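You operate a simulated robot arm through the tools that you are given. There is no shell and no other tool.

You are at the controls of a simulated robot arm. One attempt, no reset.

Task
Press the ring of the tube in the slide to depth 2, then to depth 6.
Fine: lock the slide under the green press first; at the end leave it free and pulled out, the tube in it, the depth at 6.

The check looks at the end state, three seconds after you hand in, the way a careful person would. Anything else that was tipped, shoved, dropped, spilled or broken makes it a failure.

Robot
A 6-joint arm with a two-finger parallel gripper, fixed in place. Base frame: the origin is at the foot of the arm, x ahead of it, y to its left, z up. Readings come in mm, rad, newtons and seconds.
With the tool pointing down near the work surface it reaches from about 240 to 660 mm from the base axis. Its first joint turns from -1.152 to 1.152 rad. Payload 2.9 kg.
Tool frame: the origin (TCP) lies between the finger pads and is the grasp point; the fingertips stand 30 mm ahead of it; z points along the fingers, y is the line along which they close. The gripper opens to 110 mm. The fingers are 20 mm wide and 10 mm thick; the gripper's body (48 by 112 mm) begins 55 mm behind the TCP.
Orientation is that of the tool frame in the base frame, as a unit quaternion [w, x, y, z]. With the fingers straight down and closing along the base's y, the tool's x points along the base's -x, its y along +y and its z along -z.

Tools
- The arm moves only by the tool servo_tool. Its argument "targets" is a list of rows, each an object of numbers (a shift or turn left out is 0, a gripper value left out holds the last): "x", "y", "z": the shift along the base's x, y, z in units of 20 mm (1.0 is 20 mm); "wx", "wy", "wz": the turn, a rotation vector about the base's x, y, z in units of 8 degrees (1.0 is 8 degrees). In form: [{"x": .., "y": .., "z": .., "wx": .., "wy": .., "wz": ..}, ...]. A call has 1 to 20 rows; each row shifts and turns the commanded pose from where the row before left it. "jaw" is the opening, from 0 (shut) to 1 (fully open), set as the call begins (left out, the last holds). A call with a number of a shift or a turn outside -1 to 1 is refused whole. A row lasts 0.2 s, in which the tool goes at most 50 mm and 0.15 rad; a call with a longer step from one row to the next is refused whole, and so is a gripper value outside its range. A pose out of reach is approached as far as the arm can. The call stops where the force on the tool passes 50 N (or 10 N more than at its start, if that is more) or the arm is blocked; 0.2 s more then pass. The fingers move at their own pace (about 108 mm/s each) and stop on an object; they squeeze with about 21 N. The grip force told is the motor's: it shows also when the fingers shut on nothing. Time passes only in rows, and 0.2 s behind the last, so rows that do not move let the fingers close. The reply holds the time, the measured pose of the TCP, the force on the tool along the base axes, the opening and the grip force, in the units named above and with some noise, with the torque about the TCP (base axes, N m) and any sound that the robot's microphone picked up.
- Cameras (640 x 400 px; columns grow to the right, rows downward): "scene" is fixed at [44.3, 422.4, 1429.8]; the picture's right is [-0.95, -0.32, 0.00], its down [-0.09, 0.25, -0.96] and it looks along [0.31, -0.91, -0.26] (base axes); focal length 314 px, centre (320, 200). "wrist" rides on the gripper at [73, 17, -103] in the tool frame; the picture's right is [-0.23, 0.97, 0.00], its down [-0.76, -0.18, -0.62] and it looks along [-0.61, -0.14, 0.78] (tool axes); focal length 222 px, centre (320, 200).
- capture(camera): a new picture of that camera. No time passes.
- point_at(camera, pixels): for up to 12 pixels [column, row] of the newest picture of that camera ("zoom" is the newest enlarged one), the place [x, y, z] in the base frame of the surface seen there, good to about 3 mm, but the place of the scene camera against the robot may be out by one fixed shift of up to 25 mm in any direction. No time passes.
- inspect(camera, box): a new picture of the part [left, top, right, bottom] of that camera's present view, enlarged. No time passes.
- close_job(): hands the job in; it is judged then, once.

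Leave the gripper open and the arm clear of the work at the hand-in unless told otherwise.

The tools are called after "Request:" as a command line: name --argument value ..., lists and objects as JSON in quotes. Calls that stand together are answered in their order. servo_tool: Moves the arm, as the interface text tells. Its arguments: {"type":"object","properties":{"targets":{"type":"array","items":{"type":"object","properties":{"x":{"type":"number"},"y":{"type":"number"},"z":{"type":"number"},"wx":{"type":"number"},"wy":{"type":"number"},"wz":{"type":"number"}}}},"jaw":{"type":"number"}},"required":["targets"]} The other tools are called the same way: capture (camera) takes a picture; point_at (camera, pixels) gives the place of the surface under pixels of a picture; inspect (camera, box) takes an enlarged picture of a part of a camera's view; close_job () hands the job in.

At the start:

```text
time_s: 0.0
tcp_pos: [314.8, -45.4, 1331.2]
tcp_rot: [0.001, -0.001, 1.0, -0.001]
force: [0.5, 0.2, -0.9]
torque: [0.02, -0.01, 0.01]
finger_gap: 110.1
grasp_force: 0.1
```

scene: 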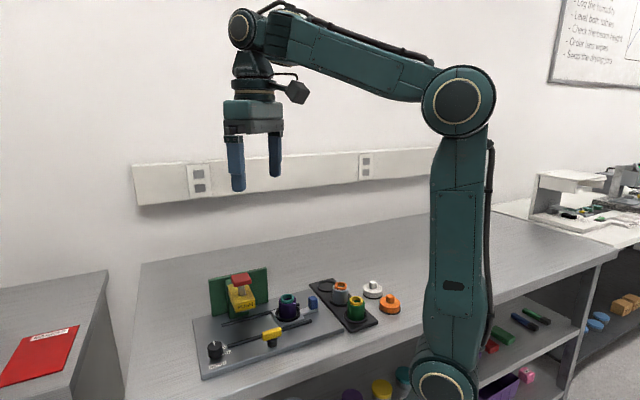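
wrist: 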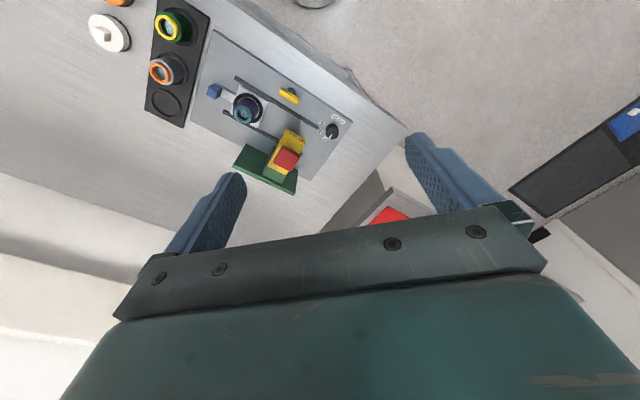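

I see a fixture plate with a green press, a slide holding a dark tube, a yellow lever or lock, a black knob, and a rack of tubes. I'll enlarge this area in both cameras before moving.

Request:
inspect --camera "scene" --box '[180, 250, 420, 390]'

Request:
inspect --camera "wrist" --box '[140, 0, 380, 210]'

```text
2.67 times, centred on (300, 320) of scene
```

zoom: 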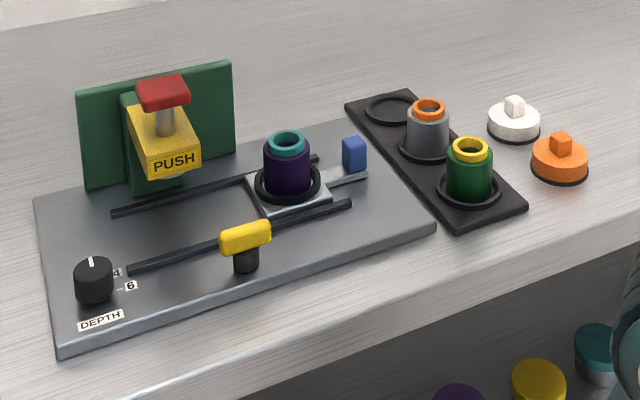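

```text
1.90 times, centred on (260, 105) of wrist
```

zoom: 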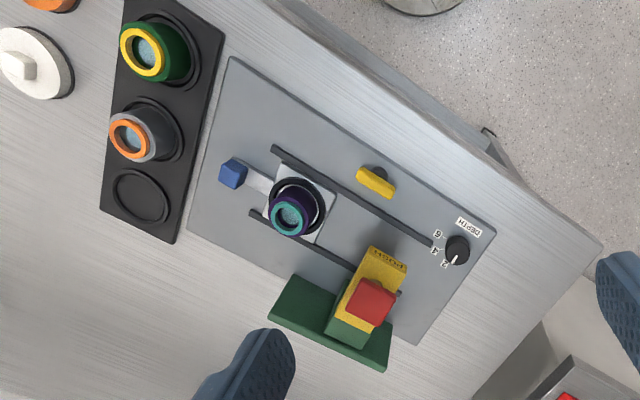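

The wrist view shows the blue slide handle, the yellow lock lever, the depth knob (2/4/6) and the red push head. Next I'll measure where these are from the wrist zoom.

Request:
point_at --camera "zoom" --pixels '[[232, 172], [290, 215], [375, 182], [457, 247], [371, 302], [375, 340], [257, 213], [400, 292], [275, 150], [432, 243], [230, 60], [418, 342]]'

Request:
capture --camera "scene"

```text
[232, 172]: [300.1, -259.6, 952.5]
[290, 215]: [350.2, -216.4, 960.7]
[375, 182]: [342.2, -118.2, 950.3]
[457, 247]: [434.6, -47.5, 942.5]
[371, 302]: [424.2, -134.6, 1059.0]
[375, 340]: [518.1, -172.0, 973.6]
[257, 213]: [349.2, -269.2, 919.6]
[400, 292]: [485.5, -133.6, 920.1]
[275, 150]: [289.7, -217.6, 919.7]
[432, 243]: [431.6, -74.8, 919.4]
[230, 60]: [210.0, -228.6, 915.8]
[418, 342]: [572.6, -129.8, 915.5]
```

```text
taken
```

scene: 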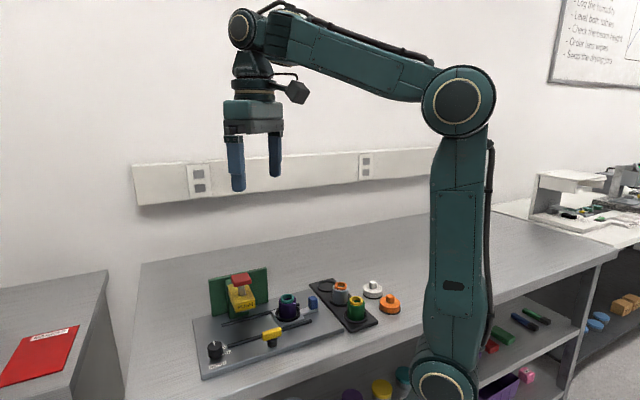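

The rails run at about 45° in the base frame. The tube is near (350,-216), the press head near (424,-134, z 1059), the lever near (342,-118), the knob near (435,-48) and the handle near (300,-260). I'll lower the arm, staying clear of everything, for a closer wrist view.

Request:
servo_tool --targets '[{"x": -0.34, "y": -0.34, "z": -0.94}, {"x": -0.34, "y": -0.34, "z": -0.94}, {"x": -0.34, "y": -0.34, "z": -0.94}, {"x": -0.34, "y": -0.34, "z": -0.94}, {"x": -0.34, "y": -0.34, "z": -0.94}, {"x": -0.34, "y": -0.34, "z": -0.94}, {"x": -0.34, "y": -0.34, "z": -0.94}, {"x": -0.34, "y": -0.34, "z": -0.94}]'

Request:
capture --camera "wrist"

```text
time_s: 1.8
tcp_pos: [260.6, -99.2, 1180.9]
tcp_rot: [0.001, 0.0, 1.0, 0.001]
force: [-0.3, -0.1, 0.6]
torque: [0.01, 0.02, 0.03]
finger_gap: 109.8
grasp_force: 0.1
```

```text
taken
```

wrist: 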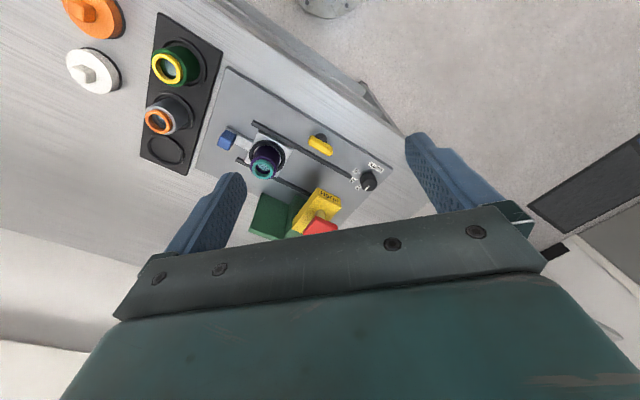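

The fixture sits between the fingers in the image, around columns 200–400 and rows 70–240. I'll enlarge the knob, the lever, and the slide with the press.

Request:
inspect --camera "wrist" --box '[200, 90, 400, 240]'

Request:
inspect --camera "wrist" --box '[290, 120, 400, 210]'

Request:
inspect --camera "scene" --box '[195, 320, 295, 380]'

```text
2.67 times, centred on (300, 165) of wrist
```

zoom: 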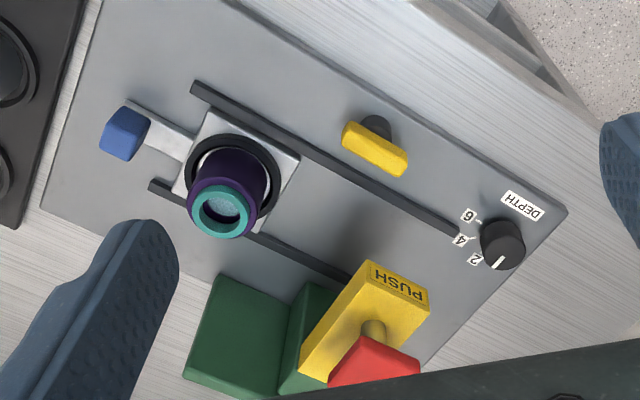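

```text
4.44 times, centred on (345, 165) of wrist
```

zoom: 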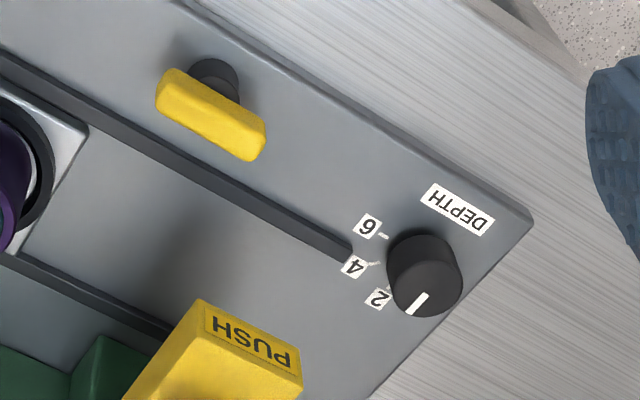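

```text
6.40 times, centred on (245, 350) of scene
```

zoom: 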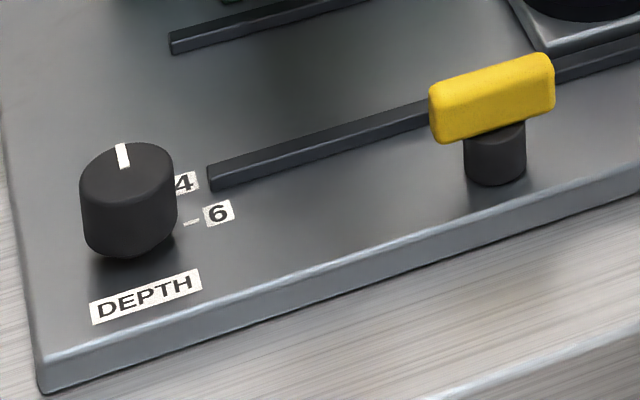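

I'll zoom in tighter on the knob and on the lever, so I can compare the pointer with the tick marks and see the lever's geometry.

Request:
inspect --camera "wrist" --box '[340, 150, 404, 200]'

```text
8.00 times, centred on (372, 175) of wrist
```

zoom: 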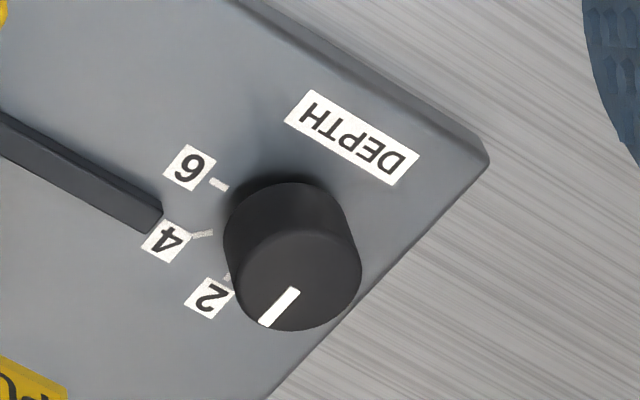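

Request:
point_at --camera "zoom" --pixels '[[293, 291], [266, 322], [218, 184], [203, 234], [227, 279], [189, 167], [167, 240], [209, 297], [300, 280], [350, 136], [240, 280], [355, 260]]'

```text
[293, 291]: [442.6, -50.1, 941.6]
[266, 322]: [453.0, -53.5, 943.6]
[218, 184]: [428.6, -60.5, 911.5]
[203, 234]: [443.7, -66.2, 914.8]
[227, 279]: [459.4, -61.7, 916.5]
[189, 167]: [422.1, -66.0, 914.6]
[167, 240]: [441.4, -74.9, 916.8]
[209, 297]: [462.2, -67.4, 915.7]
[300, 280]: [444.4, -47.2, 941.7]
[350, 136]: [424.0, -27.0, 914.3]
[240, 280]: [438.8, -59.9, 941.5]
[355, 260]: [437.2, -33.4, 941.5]
```

The knob pointer is at roughly -18° about the knob, and the 2, 4 and 6 ticks are at about -40°, -85° and -131°. So the knob may be off the 2 mark, and I need a closer look. I'll turn the tool by -45° so it lines up with the rails, and lower it over the front of the plate.

Request:
servo_tool --targets '[{"x": 0.27, "y": 0.344, "z": -0.6, "wz": -0.703}, {"x": 0.27, "y": 0.344, "z": -0.6, "wz": -0.703}, {"x": 0.27, "y": 0.344, "z": -0.6, "wz": -0.703}, {"x": 0.27, "y": 0.344, "z": -0.6, "wz": -0.703}, {"x": 0.27, "y": 0.344, "z": -0.6, "wz": -0.703}, {"x": 0.27, "y": 0.344, "z": -0.6, "wz": -0.703}, {"x": 0.27, "y": 0.344, "z": -0.6, "wz": -0.703}, {"x": 0.27, "y": 0.344, "z": -0.6, "wz": -0.704}]'

Request:
capture --camera "wrist"

```text
time_s: 3.6
tcp_pos: [303.3, -44.5, 1084.5]
tcp_rot: [0.002, 0.383, 0.924, 0.0]
force: [1.0, -0.1, -0.3]
torque: [0.0, 0.02, -0.01]
finger_gap: 109.8
grasp_force: 0.1
```

```text
taken
```

wrist: 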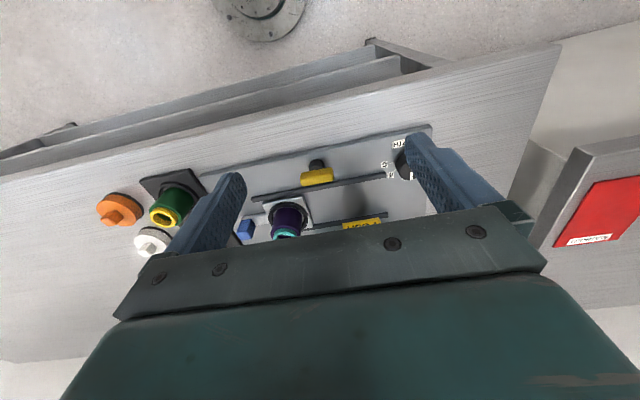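

The useful part of the wrist picture is the upper half, looking almost straight down. I'll place the camera over the knob, with the fingertips staying above z 1100 and so above the press head at 1059.

Request:
servo_tool --targets '[{"z": 0.8}, {"z": 0.8}, {"z": 0.8}, {"z": 0.6, "x": 0.5}, {"x": 0.9, "y": -0.18}, {"x": 0.9, "y": -0.18}, {"x": 0.9, "y": -0.18}, {"x": 0.9, "y": -0.18}, {"x": 0.9, "y": -0.18}, {"x": 0.9, "y": -0.18}, {"x": 0.9, "y": -0.18}, {"x": 0.9, "y": -0.18}]'

Request:
capture --camera "wrist"

```text
time_s: 6.2
tcp_pos: [458.2, -74.0, 1144.3]
tcp_rot: [0.001, 0.382, 0.924, -0.001]
force: [-0.6, 0.1, -0.5]
torque: [-0.01, 0.03, 0.01]
finger_gap: 110.1
grasp_force: 0.2
```

```text
taken
```

wrist: 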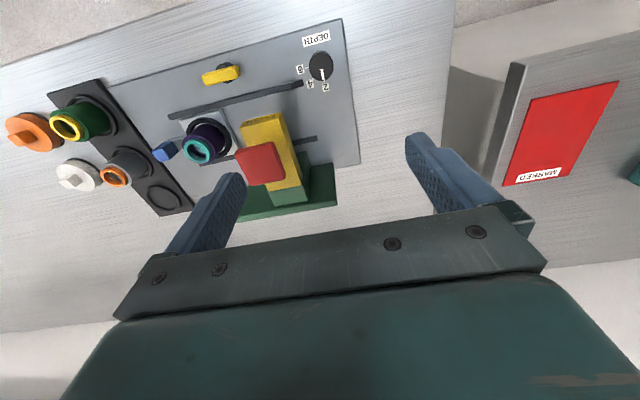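

Now I have a nearly vertical view of the whole fixture. I'll zoom in on the knob at (320,67), then the lever and slide, then the press.

Request:
inspect --camera "wrist" --box '[150, 40, 310, 200]'

Request:
inspect --camera "wrist" --box '[288, 25, 352, 105]'

```text
2.50 times, centred on (230, 120) of wrist
```

zoom: 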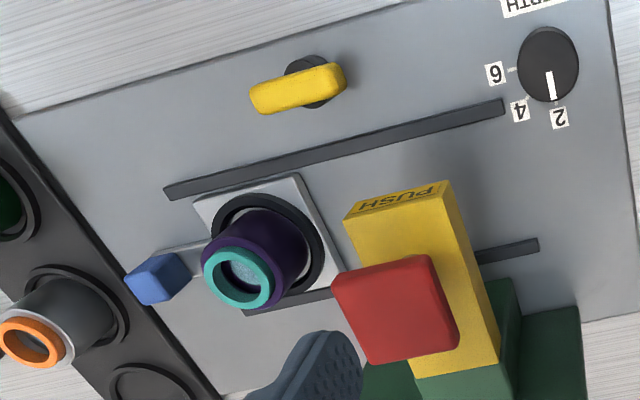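

```text
5.00 times, centred on (320, 65) of wrist
```

zoom: 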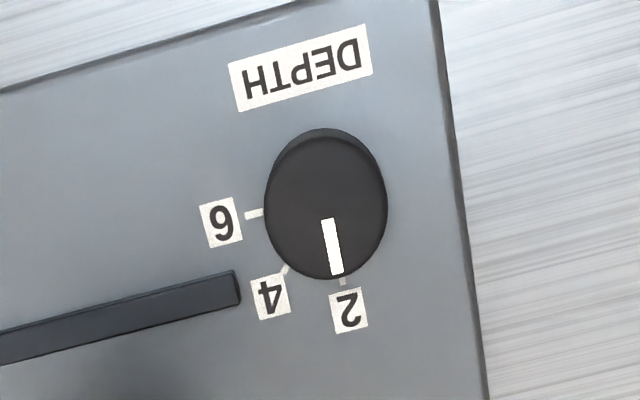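

Seen from almost straight above, the pointer lines up with the 2 tick. I'll measure the ticks, the pointer ends and the knob rim to confirm.

Request:
point_at --camera "zoom" --pixels '[[330, 222], [336, 270], [254, 214], [285, 269], [343, 281], [220, 223], [271, 297], [348, 310], [325, 205], [270, 200], [384, 210], [325, 270]]'

Request:
inspect --camera "wrist" --box '[190, 50, 260, 100]'

```text
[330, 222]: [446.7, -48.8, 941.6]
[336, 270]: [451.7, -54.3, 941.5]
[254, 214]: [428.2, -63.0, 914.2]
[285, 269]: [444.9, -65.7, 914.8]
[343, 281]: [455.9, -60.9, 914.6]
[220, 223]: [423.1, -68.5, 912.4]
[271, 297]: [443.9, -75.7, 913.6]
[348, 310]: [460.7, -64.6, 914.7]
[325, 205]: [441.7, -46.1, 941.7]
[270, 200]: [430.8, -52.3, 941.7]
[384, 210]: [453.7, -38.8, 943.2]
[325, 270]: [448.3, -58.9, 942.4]
```

```text
8.00 times, centred on (225, 75) of wrist
```

zoom: 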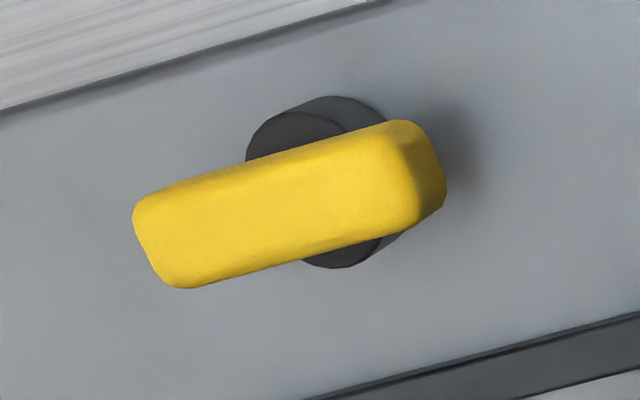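

The pointer sits on 2 within a few degrees. Next I'll measure the lever bar, its post, the blue handle, the slide plate, the tube and the press head.

Request:
point_at --camera "zoom" --pixels '[[145, 215], [180, 275], [395, 130], [415, 215], [290, 200], [270, 140], [345, 110], [370, 105], [345, 255], [435, 160]]'

Request:
inspect --camera "wrist" --box '[140, 100, 250, 180]'

```text
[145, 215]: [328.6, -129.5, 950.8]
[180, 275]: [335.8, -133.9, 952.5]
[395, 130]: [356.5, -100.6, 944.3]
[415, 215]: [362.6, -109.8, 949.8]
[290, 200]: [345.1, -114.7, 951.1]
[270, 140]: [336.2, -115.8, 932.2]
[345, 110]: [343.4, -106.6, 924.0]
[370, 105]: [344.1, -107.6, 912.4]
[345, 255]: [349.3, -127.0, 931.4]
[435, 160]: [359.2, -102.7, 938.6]
```

```text
5.00 times, centred on (195, 140) of wrist
```

zoom: 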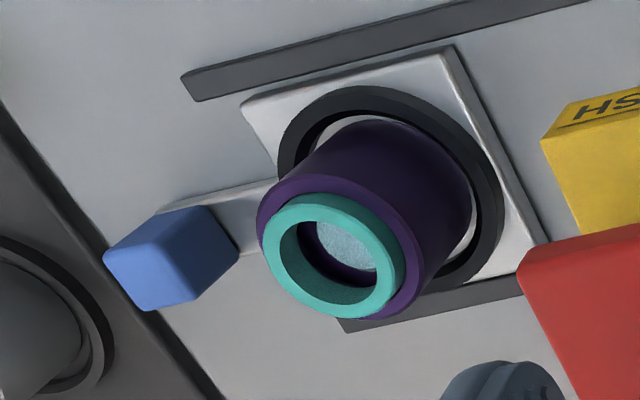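

Request:
point_at --camera "zoom" --pixels '[[148, 248], [110, 258], [200, 212], [235, 250], [150, 305], [225, 190], [335, 255], [285, 265], [390, 245], [340, 205], [330, 305], [250, 105]]'

Request:
inspect --camera "wrist" --box '[140, 100, 350, 220]'

```text
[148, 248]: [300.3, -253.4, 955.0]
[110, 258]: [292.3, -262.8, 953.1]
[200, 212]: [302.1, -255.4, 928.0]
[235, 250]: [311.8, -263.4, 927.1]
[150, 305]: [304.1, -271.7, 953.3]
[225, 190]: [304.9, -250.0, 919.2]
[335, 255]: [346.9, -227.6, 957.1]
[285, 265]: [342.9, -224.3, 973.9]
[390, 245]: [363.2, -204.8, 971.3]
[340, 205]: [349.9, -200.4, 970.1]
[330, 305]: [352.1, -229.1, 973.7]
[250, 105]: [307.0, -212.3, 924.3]
```

```text
3.05 times, centred on (245, 160) of wrist
```

zoom: 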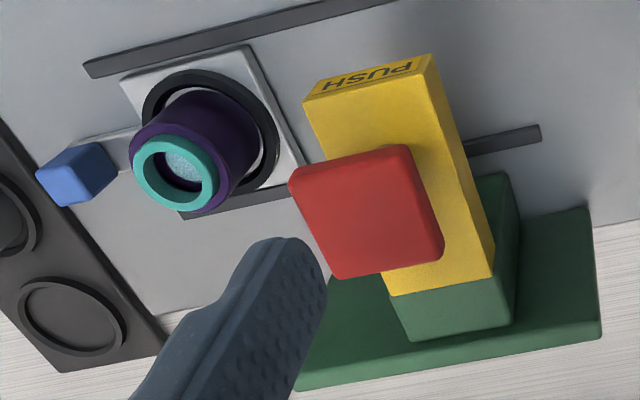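

Request:
point_at --camera "zoom" --pixels '[[300, 175], [400, 152], [433, 250], [343, 270], [367, 212], [315, 105], [428, 70], [485, 265], [395, 285], [425, 150], [560, 300], [350, 330]]'

Request:
inspect --camera "scene" --box '[195, 260, 335, 350]'

```text
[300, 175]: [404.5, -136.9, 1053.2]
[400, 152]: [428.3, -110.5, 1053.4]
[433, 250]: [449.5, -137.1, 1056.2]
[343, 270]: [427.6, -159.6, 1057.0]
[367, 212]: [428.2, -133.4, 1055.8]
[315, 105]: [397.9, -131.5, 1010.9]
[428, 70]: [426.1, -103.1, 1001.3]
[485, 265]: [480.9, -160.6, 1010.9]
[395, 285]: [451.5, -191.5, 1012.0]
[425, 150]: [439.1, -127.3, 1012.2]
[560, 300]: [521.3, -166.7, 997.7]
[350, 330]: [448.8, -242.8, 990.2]
```

```text
4.44 times, centred on (265, 305) of scene
```

zoom: 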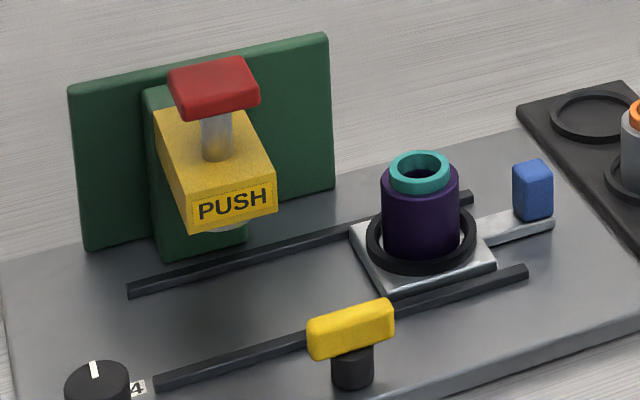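

Measurements so far:
- Red head: centre about (428,-134), top z about 1056.
- Tube axis: about (352,-215).
- Blue handle: about (302,-264), z 927–955.
- Lever pivot: about (346,-118), with the bar along the rails and centred.

The slide has to move about 110 mm along (0.707, 0.707). I'll turn the tool to +45° so the fingers close across the rails and the body stays clear of the press, then move high above the handle.

Request:
servo_tool --targets '[{"x": -0.65, "y": -0.79, "wz": 0.9375}, {"x": -0.65, "y": -0.79, "wz": 0.9375}, {"x": -0.65, "y": -0.79, "wz": 0.9375}, {"x": -0.65, "y": -0.79, "wz": 0.9375}, {"x": -0.65, "y": -0.79, "wz": 0.9375}, {"x": -0.65, "y": -0.79, "wz": 0.9375}, {"x": -0.65, "y": -0.79, "wz": 0.9375}, {"x": -0.65, "y": -0.79, "wz": 0.9375}, {"x": -0.65, "y": -0.79, "wz": 0.9375}, {"x": -0.65, "y": -0.79, "wz": 0.9375}, {"x": -0.65, "y": -0.79, "wz": 0.9375}, {"x": -0.65, "y": -0.79, "wz": 0.9375}]' --jaw 0.5

Request:
capture --camera "wrist"

Request:
capture --camera "scene"

```text
time_s: 8.8
tcp_pos: [300.2, -265.6, 1143.9]
tcp_rot: [0.001, -0.383, 0.924, 0.0]
force: [-0.1, 0.3, 1.0]
torque: [-0.01, 0.01, 0.01]
finger_gap: 55.2
grasp_force: 0.1
```

```text
taken
```

wrist: 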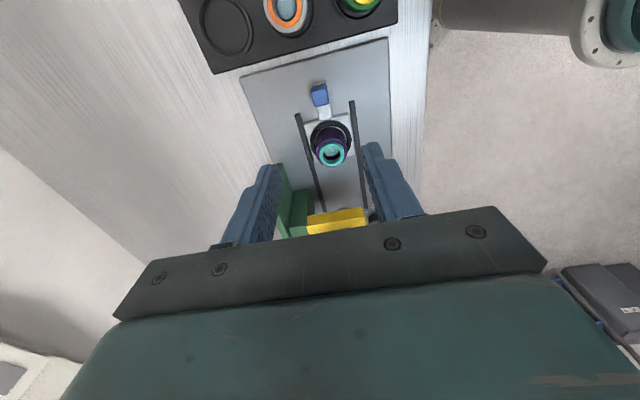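

```text
taken
```

scene: 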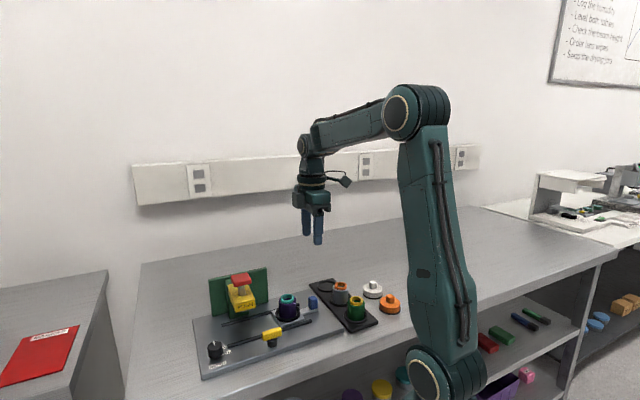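

Now the camera looks along the rails. I'll zoom in on the handle and tube area (240–420, 0–240) and measure the handle, slide plate and nearest rack edge.

Request:
inspect --camera "wrist" --box '[270, 60, 390, 180]'

```text
3.33 times, centred on (330, 120) of wrist
```

zoom: 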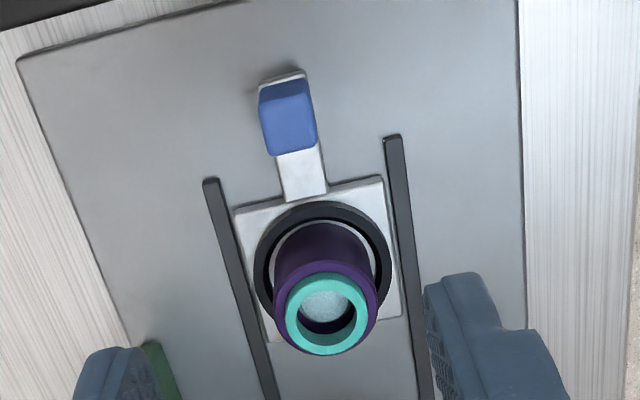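

Request:
point_at --camera "zoom" --pixels '[[267, 148], [312, 142], [285, 105], [262, 95], [308, 88], [290, 140], [278, 78], [305, 190], [295, 160], [325, 280], [325, 350], [320, 205]]'

Request:
point_at --camera "wrist" --pixels '[[214, 74], [300, 50], [395, 23], [242, 75], [388, 40], [288, 10], [362, 4], [300, 116], [352, 102]]'

```text
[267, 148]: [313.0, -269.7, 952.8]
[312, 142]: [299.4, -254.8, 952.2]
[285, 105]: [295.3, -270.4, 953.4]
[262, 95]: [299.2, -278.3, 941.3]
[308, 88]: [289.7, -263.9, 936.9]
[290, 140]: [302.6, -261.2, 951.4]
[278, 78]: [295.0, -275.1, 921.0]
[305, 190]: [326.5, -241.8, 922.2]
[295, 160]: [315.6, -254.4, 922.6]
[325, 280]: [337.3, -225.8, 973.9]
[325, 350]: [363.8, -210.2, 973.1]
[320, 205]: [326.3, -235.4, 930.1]
```

```text
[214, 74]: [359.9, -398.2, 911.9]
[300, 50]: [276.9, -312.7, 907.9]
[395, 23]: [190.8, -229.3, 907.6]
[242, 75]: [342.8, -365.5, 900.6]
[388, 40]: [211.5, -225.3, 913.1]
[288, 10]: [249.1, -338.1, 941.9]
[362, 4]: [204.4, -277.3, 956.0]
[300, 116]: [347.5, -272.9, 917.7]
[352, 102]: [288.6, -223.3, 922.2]
```

The handle is centred at about (300.5,-266.5) with its top near 954, and the TCP is directly above it. I'll descend 180 mm with the fingers open about 55 mm, which puts the fingertips near z 934, above the rails and the handle's arm.

Request:
servo_tool --targets '[{"z": -1}, {"z": -1}, {"z": -1}, {"z": -1}, {"z": -1}, {"z": -1}, {"z": -1}, {"z": -0.7}, {"z": -0.7}, {"z": -0.6}]'

Request:
capture --camera "scene"

Request:
capture --camera "wrist"

```text
time_s: 11.0
tcp_pos: [301.2, -263.1, 965.0]
tcp_rot: [0.001, -0.384, 0.923, 0.001]
force: [0.6, 0.0, -0.1]
torque: [-0.05, -0.01, 0.03]
finger_gap: 54.8
grasp_force: 0.1
```

```text
taken
```

scene: 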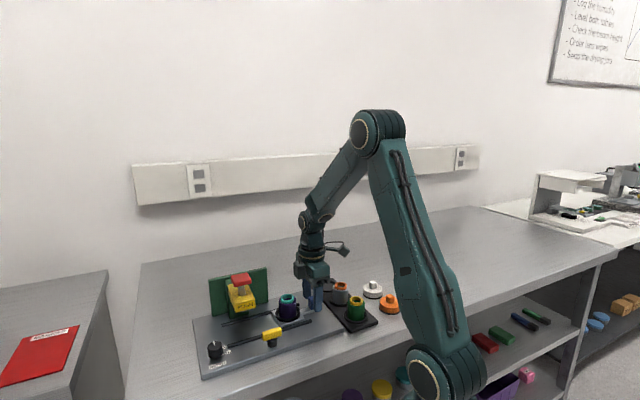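

```text
taken
```

wrist: 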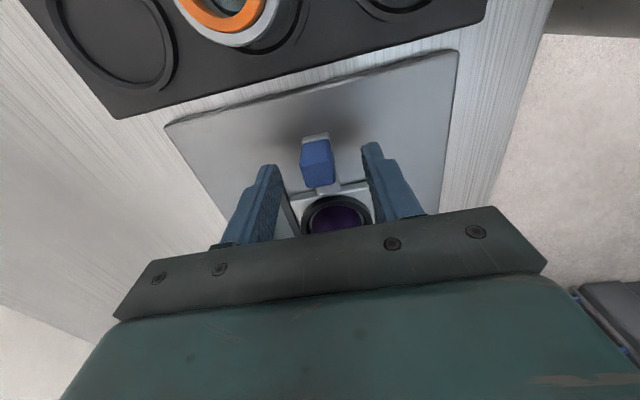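

The fingers straddle the handle. I'll zoom in to check the alignment before closing.

Request:
inspect --camera "wrist" --box '[230, 110, 430, 235]'

Request:
inspect --camera "scene" --box '[260, 240, 380, 340]'

```text
3.20 times, centred on (330, 172) of wrist
```

zoom: 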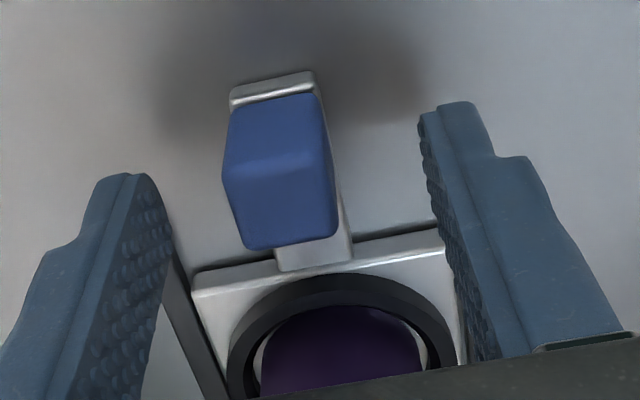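

```text
4.00 times, centred on (320, 290) of scene
```

zoom: 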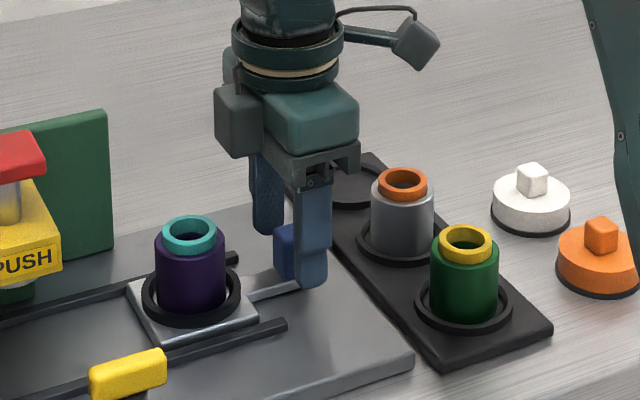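

The alignment is good, so I'll close on the handle.

Request:
servo_tool --targets '[{"x": 0}, {"x": 0}, {"x": 0}]' --jaw 0

```text
time_s: 11.8
tcp_pos: [301.4, -262.8, 964.2]
tcp_rot: [0.001, -0.382, 0.924, 0.0]
force: [6.1, -5.7, -7.0]
torque: [-0.08, -0.16, -0.02]
finger_gap: 19.7
grasp_force: 44.5
```

The grip holds at a 19.7 mm gap, with a small sideways load of about 8 N toward -v. I'll shift about 1.5 mm to relieve it, then try a small 14 mm push along the rails.

Request:
servo_tool --targets '[{"x": 0.05, "y": -0.05}, {"x": 0.12, "y": 0.12}, {"x": 0.12, "y": 0.12}, {"x": 0.12, "y": 0.12}, {"x": 0.14, "y": 0.14}]'

Request:
inspect --camera "scene" --box '[195, 260, 355, 360]'

```text
time_s: 13.0
tcp_pos: [312.3, -255.2, 964.5]
tcp_rot: [0.001, -0.382, 0.924, 0.001]
force: [3.6, -2.8, -11.1]
torque: [-0.23, 0.01, 0.02]
finger_gap: 19.8
grasp_force: 44.8
```

```text
4.00 times, centred on (275, 310) of scene
```

zoom: 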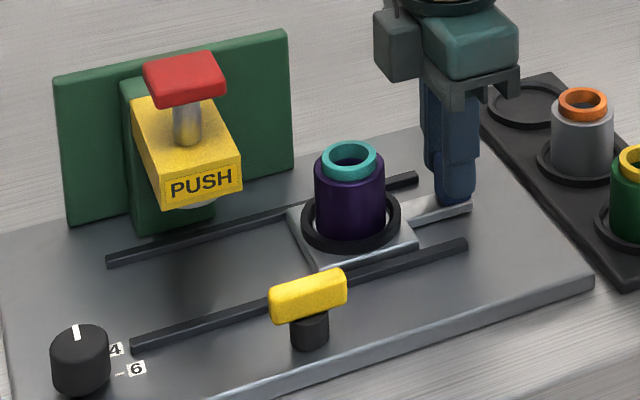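

The slide moves freely and the tube stays upright. I'll continue about 79 mm along the rails.

Request:
servo_tool --targets '[{"x": 0.28, "y": 0.28}, {"x": 0.28, "y": 0.28}, {"x": 0.28, "y": 0.28}, {"x": 0.28, "y": 0.28}, {"x": 0.28, "y": 0.28}, {"x": 0.28, "y": 0.28}, {"x": 0.28, "y": 0.28}, {"x": 0.28, "y": 0.28}, {"x": 0.28, "y": 0.28}, {"x": 0.28, "y": 0.28}]'

Request:
inspect --camera "scene" --box '[195, 260, 355, 360]'

```text
time_s: 15.2
tcp_pos: [367.0, -198.1, 964.5]
tcp_rot: [0.001, -0.384, 0.923, 0.001]
force: [-4.2, 3.3, -14.0]
torque: [0.24, -0.23, -0.09]
finger_gap: 20.0
grasp_force: 44.6
```

```text
4.00 times, centred on (275, 310) of scene
```

zoom: 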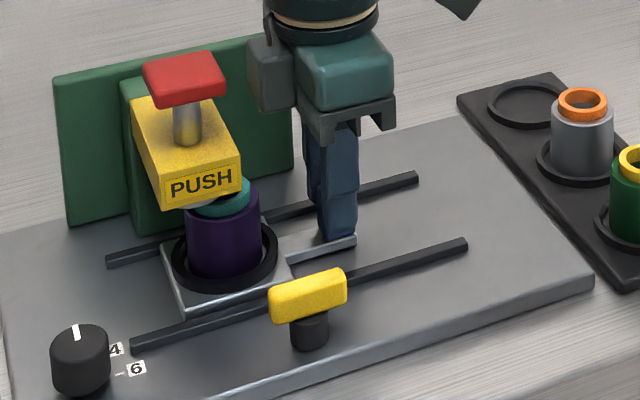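

About 20 mm remain and the tube is entering under the press without touching it. I'll continue in smaller steps while watching the force.

Request:
servo_tool --targets '[{"x": 0.14, "y": 0.14}, {"x": 0.14, "y": 0.14}, {"x": 0.14, "y": 0.14}, {"x": 0.1, "y": 0.1}]'

Request:
inspect --camera "scene" --box '[195, 260, 315, 340]'

```text
time_s: 16.2
tcp_pos: [377.8, -188.5, 964.5]
tcp_rot: [0.0, -0.383, 0.924, 0.0]
force: [-0.4, 1.9, -28.9]
torque: [0.02, -0.18, -0.06]
finger_gap: 19.9
grasp_force: 45.1
```

```text
5.00 times, centred on (255, 300) of scene
```

zoom: 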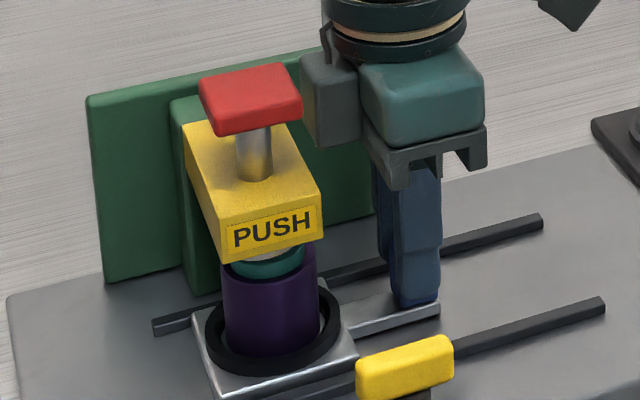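

The downward pull on the tool has grown to 29 N, probably small vertical misalignment building up in the grip. I'll lower 1 mm to relieve it and check the force.

Request:
servo_tool --targets '[{"z": -0.05}, {"z": 0}]'

```text
time_s: 16.8
tcp_pos: [377.5, -187.3, 964.5]
tcp_rot: [0.0, -0.383, 0.924, 0.001]
force: [-3.4, 5.5, -15.2]
torque: [-0.41, 0.67, -0.08]
finger_gap: 19.9
grasp_force: 45.0
```

Lowering 1 mm cut the load from 29 N to 15 N. I'll lower another 1 mm and advance a few more mm.

Request:
servo_tool --targets '[{"z": -0.05}, {"x": 0.07, "y": 0.07}, {"x": 0.07, "y": 0.07}, {"x": 0}]'

Request:
inspect --camera "scene" --box '[205, 270, 285, 350]'

```text
time_s: 17.8
tcp_pos: [380.6, -185.8, 963.5]
tcp_rot: [0.001, -0.381, 0.925, 0.0]
force: [-19.7, 3.4, 35.5]
torque: [0.31, 0.78, 0.28]
finger_gap: 20.0
grasp_force: 44.3
```

```text
5.00 times, centred on (245, 310) of scene
```

zoom: 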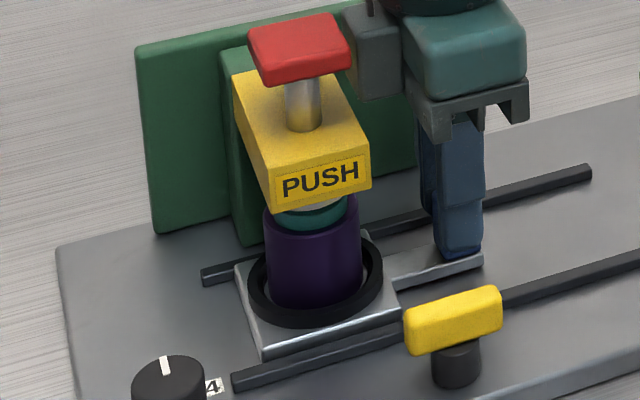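

Now the force is +35 N in z and about 11 N against the travel direction, so the slide may be at its end stop. I'll raise 1 mm to relieve it and read again.

Request:
servo_tool --targets '[{"z": 0.05}, {"z": 0}]'

Request:
capture --camera "wrist"

```text
time_s: 18.4
tcp_pos: [379.6, -185.9, 964.4]
tcp_rot: [0.001, -0.382, 0.924, 0.0]
force: [-19.5, -1.2, 32.3]
torque: [0.07, 0.39, 0.03]
finger_gap: 19.6
grasp_force: 44.9
```

```text
taken
```

wrist: 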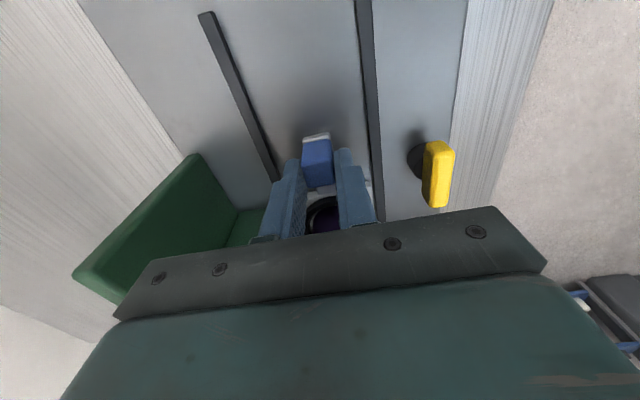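

The commanded pose is about 2.2 mm ahead of the measured one along the rail while z barely differs. That means the slide is against its end stop after about 110 mm of travel, as expected. I'll ease back about 1.7 mm to unload it, then check.

Request:
servo_tool --targets '[{"x": -0.06, "y": -0.06}, {"x": 0}]'

Request:
inspect --camera "scene" --box '[205, 270, 285, 350]'

```text
time_s: 19.0
tcp_pos: [381.1, -185.4, 963.5]
tcp_rot: [0.001, -0.384, 0.923, 0.0]
force: [-9.8, 4.9, 31.2]
torque: [-0.33, 0.89, -0.16]
finger_gap: 20.1
grasp_force: 45.1
```

```text
5.00 times, centred on (245, 310) of scene
```

zoom: 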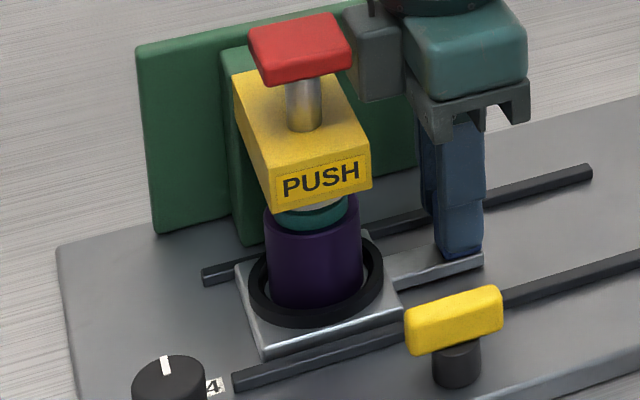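

The rail force has dropped to about 3 N. I'll open the fingers to release the handle and re-read the force.

Request:
servo_tool --targets '[{"x": 0}, {"x": 0}]' --jaw 0.45

Request:
inspect --camera "scene" --box '[205, 270, 285, 350]'

```text
time_s: 19.6
tcp_pos: [379.8, -186.2, 963.9]
tcp_rot: [0.001, -0.384, 0.923, 0.0]
force: [-0.2, -0.8, 0.0]
torque: [0.01, -0.02, -0.01]
finger_gap: 49.6
grasp_force: 0.0
```

```text
5.00 times, centred on (245, 310) of scene
```

zoom: 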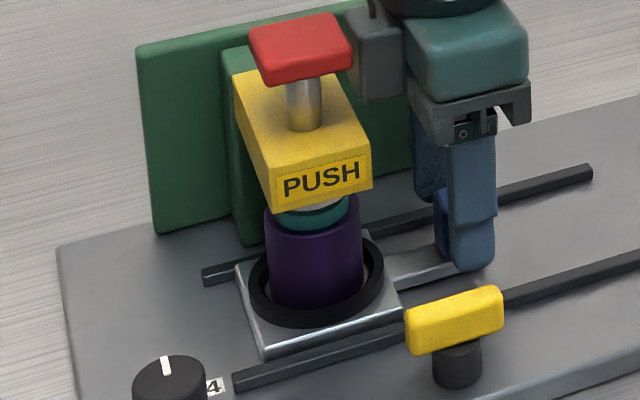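

The forces are back to zero. The slide is at the stop and the ring lines up with the press axis. Next I'll raise the tool straight up, then move over the lever at (346,-118).

Request:
servo_tool --targets '[{"z": 0.5}, {"z": 1}, {"z": 1}, {"z": 1}, {"z": 1}, {"z": 1}, {"z": 1}, {"z": 0.3}, {"x": -0.425, "y": 0.85}, {"x": -0.425, "y": 0.85}, {"x": -0.425, "y": 0.85}, {"x": -0.425, "y": 0.85}]'

Request:
capture --camera "wrist"

Request:
inspect --camera "scene" --box '[195, 260, 315, 360]'

```text
time_s: 22.2
tcp_pos: [346.8, -118.5, 1100.8]
tcp_rot: [0.001, -0.383, 0.924, 0.001]
force: [-0.1, -0.3, 0.4]
torque: [0.03, 0.0, 0.01]
finger_gap: 49.3
grasp_force: 0.1
```

```text
taken
```

wrist: 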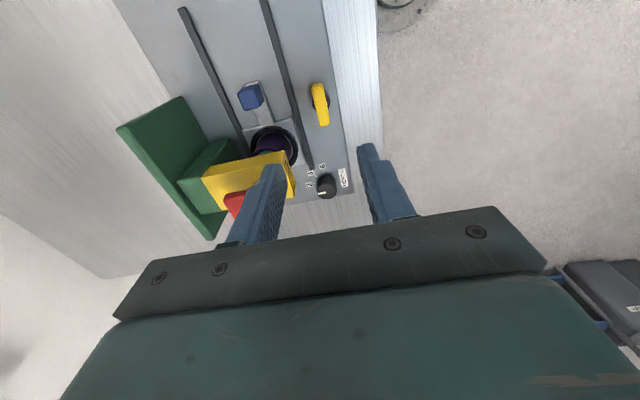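

```text
4.00 times, centred on (255, 310) of scene
```

zoom: 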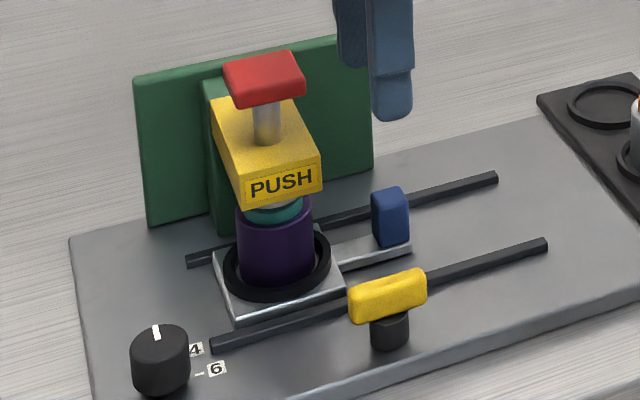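

The slide stays put under the press and the ring is directly below the ram. Now I'll zoom in on the lever at (320,103) to refine its pivot.

Request:
inspect --camera "wrist" --box '[290, 70, 350, 140]'

```text
5.71 times, centred on (320, 105) of wrist
```

zoom: 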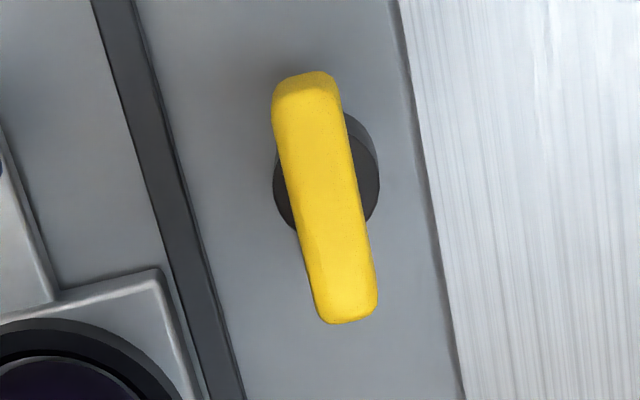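

Request:
point_at --camera "zoom" --pixels '[[305, 85], [345, 312], [325, 200], [285, 130], [340, 120], [305, 260], [365, 245], [280, 190], [370, 195], [290, 215], [360, 220], [367, 140]]'

```text
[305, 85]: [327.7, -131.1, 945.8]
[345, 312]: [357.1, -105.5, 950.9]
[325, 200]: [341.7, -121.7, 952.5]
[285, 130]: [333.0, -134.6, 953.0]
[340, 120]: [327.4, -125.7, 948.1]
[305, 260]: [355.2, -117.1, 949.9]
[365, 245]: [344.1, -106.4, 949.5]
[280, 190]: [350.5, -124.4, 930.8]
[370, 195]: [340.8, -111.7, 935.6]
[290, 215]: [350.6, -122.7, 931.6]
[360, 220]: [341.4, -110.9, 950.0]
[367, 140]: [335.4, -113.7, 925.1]
```

The lever pivot is at about (345,-118), with the bar running along the rails from u≈139 to 181 and its top near 951. Gripping at dead centre would bring the gripper body within about 4 mm of the press head. I'll grip 8 mm toward the far end of the bar instead and turn clockwise along an arc about the pivot. First I'll shift and descend.

Request:
servo_tool --targets '[{"x": -0.38, "y": -0.26}, {"z": -1}, {"z": -1}, {"z": -1}, {"z": -1}, {"z": -1}, {"z": -0.7}, {"z": -0.6}, {"z": -0.4}]'

Request:
capture --camera "wrist"

Request:
inspect --camera "scene" --box '[195, 260, 315, 360]'

```text
time_s: 24.2
tcp_pos: [336.6, -121.9, 964.8]
tcp_rot: [0.001, -0.383, 0.924, 0.001]
force: [-0.2, 0.3, 0.4]
torque: [0.03, 0.01, -0.02]
finger_gap: 49.4
grasp_force: 0.0
```

```text
taken
```

wrist: 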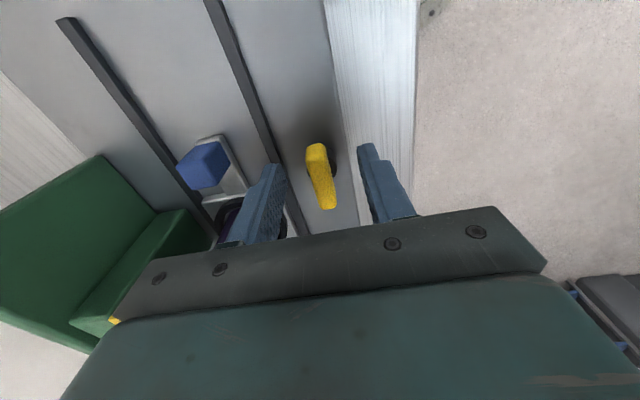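

```text
4.00 times, centred on (255, 310) of scene
```

zoom: 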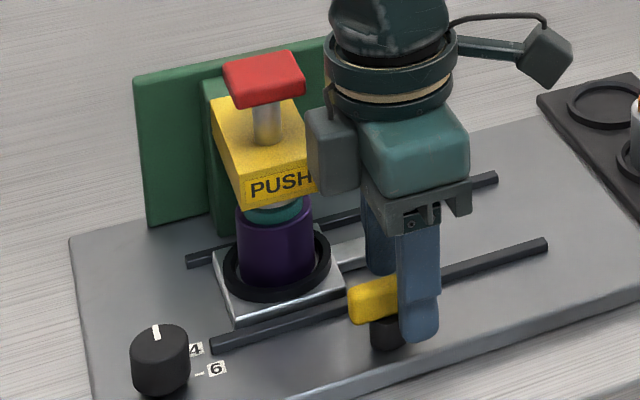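

The bar is between the fingers. Before gripping, I'll look closely at the clearance between the gripper body and the press head from the scene camera.

Request:
inspect --camera "scene" --box '[235, 250, 315, 330]'

```text
5.00 times, centred on (275, 290) of scene
```

zoom: 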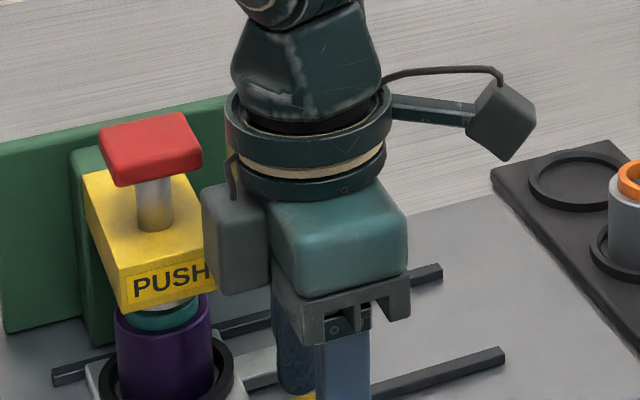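

Request:
point_at --camera "zoom" --pixels '[[212, 200], [212, 280], [240, 240], [262, 200], [262, 280], [275, 240], [300, 270], [398, 200], [340, 240], [310, 320], [195, 150], [150, 145]]'

```text
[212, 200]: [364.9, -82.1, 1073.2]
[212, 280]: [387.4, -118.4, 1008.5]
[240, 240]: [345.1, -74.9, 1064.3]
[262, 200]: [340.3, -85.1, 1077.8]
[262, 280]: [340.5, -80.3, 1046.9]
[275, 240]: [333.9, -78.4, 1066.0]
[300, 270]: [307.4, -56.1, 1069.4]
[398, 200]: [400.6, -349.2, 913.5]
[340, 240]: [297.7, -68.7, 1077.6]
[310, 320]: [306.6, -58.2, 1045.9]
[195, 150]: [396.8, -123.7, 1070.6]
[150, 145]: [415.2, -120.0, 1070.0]
```

Measured against the head, the scene camera is offset by about (-10, +13, +14). The dark motor block on the gripper's far side sticks out about 48 mm, so it was close to the press head when I pushed the slide. I want to be sure the slide is fully home, so I'll zoom in on the ram and ring.

Request:
inspect --camera "scene" --box '[225, 285, 275, 345]'

```text
6.67 times, centred on (250, 315) of scene
```

zoom: 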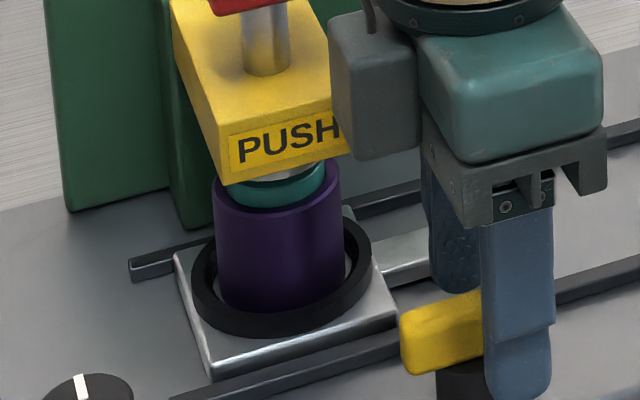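

The ring sits under the ram, but I'll nudge the slide home with closed fingers placed behind the handle, which leaves more clearance to the press. First I'll go up 70 mm and across to behind the handle.

Request:
servo_tool --targets '[{"z": 0.7}, {"z": 0.7}, {"z": 0.7}, {"z": 0.7}, {"z": 0.7}, {"x": 0.16, "y": -0.86}, {"x": 0.16, "y": -0.86}, {"x": 0.16, "y": -0.86}, {"x": 0.16, "y": -0.86}, {"x": 0.16, "y": -0.86}]'

Request:
servo_tool --targets '[{"z": 0}, {"z": 0}, {"z": -0.7}, {"z": -0.7}, {"z": -0.7}, {"z": -0.7}, {"z": -0.7}]' --jaw 0

Request:
capture --camera "wrist"

```text
time_s: 26.4
tcp_pos: [354.2, -208.6, 1036.2]
tcp_rot: [0.001, -0.382, 0.924, 0.0]
force: [-0.2, -0.3, -0.5]
torque: [0.0, -0.01, -0.01]
finger_gap: 49.5
grasp_force: 0.2
```

```text
time_s: 28.0
tcp_pos: [355.4, -208.7, 965.3]
tcp_rot: [0.001, -0.383, 0.924, 0.0]
force: [0.4, -0.1, -0.2]
torque: [0.01, 0.0, -0.01]
finger_gap: 0.0
grasp_force: 21.0
```

```text
taken
```

wrist: 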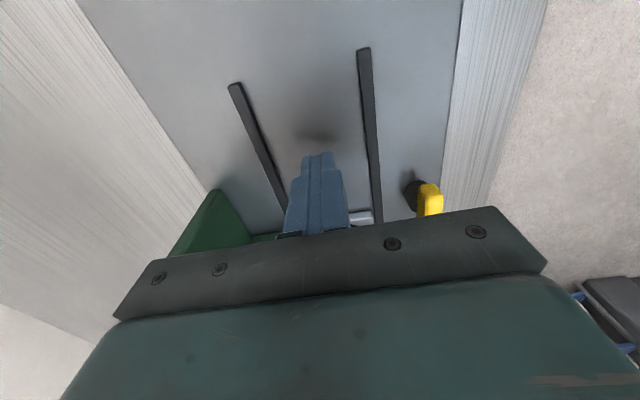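

The closed fingers are behind the handle with about 12 mm to contact. I'll advance in small steps and watch the rail force.

Request:
servo_tool --targets '[{"x": 0.1, "y": 0.1}, {"x": 0.1, "y": 0.1}, {"x": 0.1, "y": 0.1}, {"x": 0.07, "y": 0.07}]'

```text
time_s: 29.0
tcp_pos: [362.0, -201.9, 964.9]
tcp_rot: [0.0, -0.382, 0.924, 0.0]
force: [0.7, -0.1, 0.1]
torque: [-0.05, 0.04, -0.01]
finger_gap: 0.3
grasp_force: 21.1
```

Request:
servo_tool --targets '[{"x": 0.04, "y": 0.04}, {"x": 0.04, "y": 0.04}, {"x": 0.04, "y": 0.04}]'

```text
time_s: 29.8
tcp_pos: [363.3, -199.6, 965.4]
tcp_rot: [0.0, -0.382, 0.924, 0.001]
force: [-8.7, -5.7, 1.1]
torque: [-0.2, 0.11, 0.03]
finger_gap: 0.0
grasp_force: 20.6
```

Contact shows about 10 N against travel. I'll push 2 mm more to see whether the slide yields or is firmly at its stop.

Request:
servo_tool --targets '[{"x": 0.04, "y": 0.04}, {"x": 0.04, "y": 0.04}, {"x": 0}]'

Request:
inspect --camera "scene" --box '[225, 285, 275, 345]'

```text
time_s: 30.6
tcp_pos: [364.2, -200.3, 965.3]
tcp_rot: [-0.002, -0.38, 0.925, -0.001]
force: [-23.7, -23.0, 5.1]
torque: [0.05, 0.64, 0.07]
finger_gap: 0.0
grasp_force: 21.2
```

```text
6.67 times, centred on (250, 315) of scene
```

zoom: 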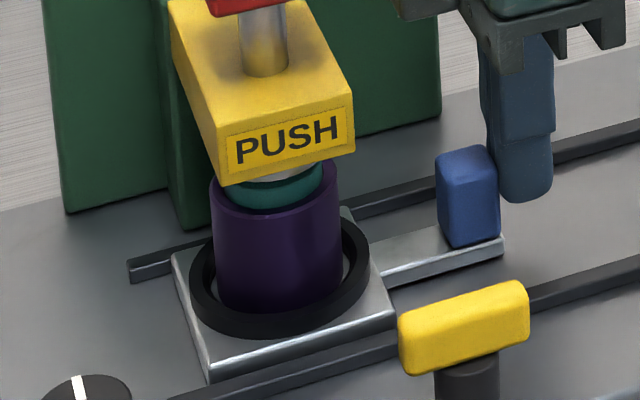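

The load rises to 33 N with no motion, so the slide is firmly home. I'll back off, go up, open the fingers, return over the lever at the offset grip point and descend.

Request:
servo_tool --targets '[{"x": -0.3, "y": -0.3}, {"x": -0.3, "y": -0.3}, {"z": 0.7}, {"z": 0.7}, {"z": 0.7}, {"z": 0.7}, {"z": 0.7}, {"x": -0.154, "y": 0.866}, {"x": -0.154, "y": 0.866}, {"x": -0.154, "y": 0.866}, {"x": -0.154, "y": 0.866}, {"x": -0.154, "y": 0.866}]'

Request:
servo_tool --targets '[{"z": 0}, {"z": 0}, {"z": -0.7}, {"z": -0.7}, {"z": -0.7}, {"z": -0.7}, {"z": -0.7}]' --jaw 0.45

Request:
capture --camera "wrist"

```text
time_s: 33.2
tcp_pos: [336.9, -124.1, 1036.1]
tcp_rot: [0.001, -0.383, 0.924, 0.0]
force: [-0.4, -0.2, 0.0]
torque: [0.01, -0.03, 0.01]
finger_gap: 0.0
grasp_force: 21.2
```

```text
time_s: 34.8
tcp_pos: [337.8, -122.2, 966.0]
tcp_rot: [0.001, -0.383, 0.924, 0.0]
force: [-0.5, -0.5, -0.2]
torque: [0.04, 0.0, 0.01]
finger_gap: 49.6
grasp_force: 0.1
```

```text
taken
```

wrist: 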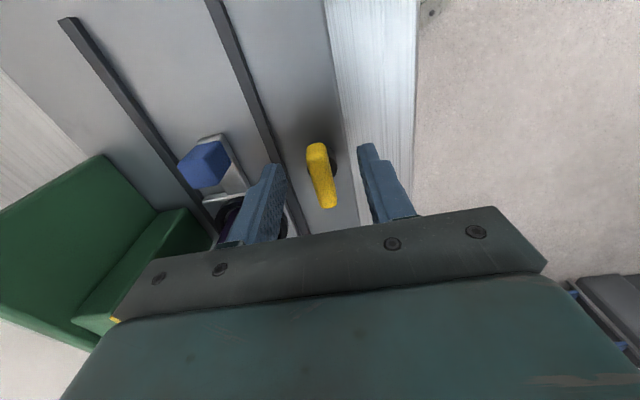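

I'll close on the bar.

Request:
servo_tool --targets '[{"z": 0}, {"z": 0}, {"z": 0}]' --jaw 0

```text
time_s: 35.6
tcp_pos: [338.5, -123.1, 966.6]
tcp_rot: [0.0, -0.382, 0.924, 0.0]
force: [1.5, -1.8, -4.5]
torque: [0.08, -0.2, 0.0]
finger_gap: 12.5
grasp_force: 45.2
```

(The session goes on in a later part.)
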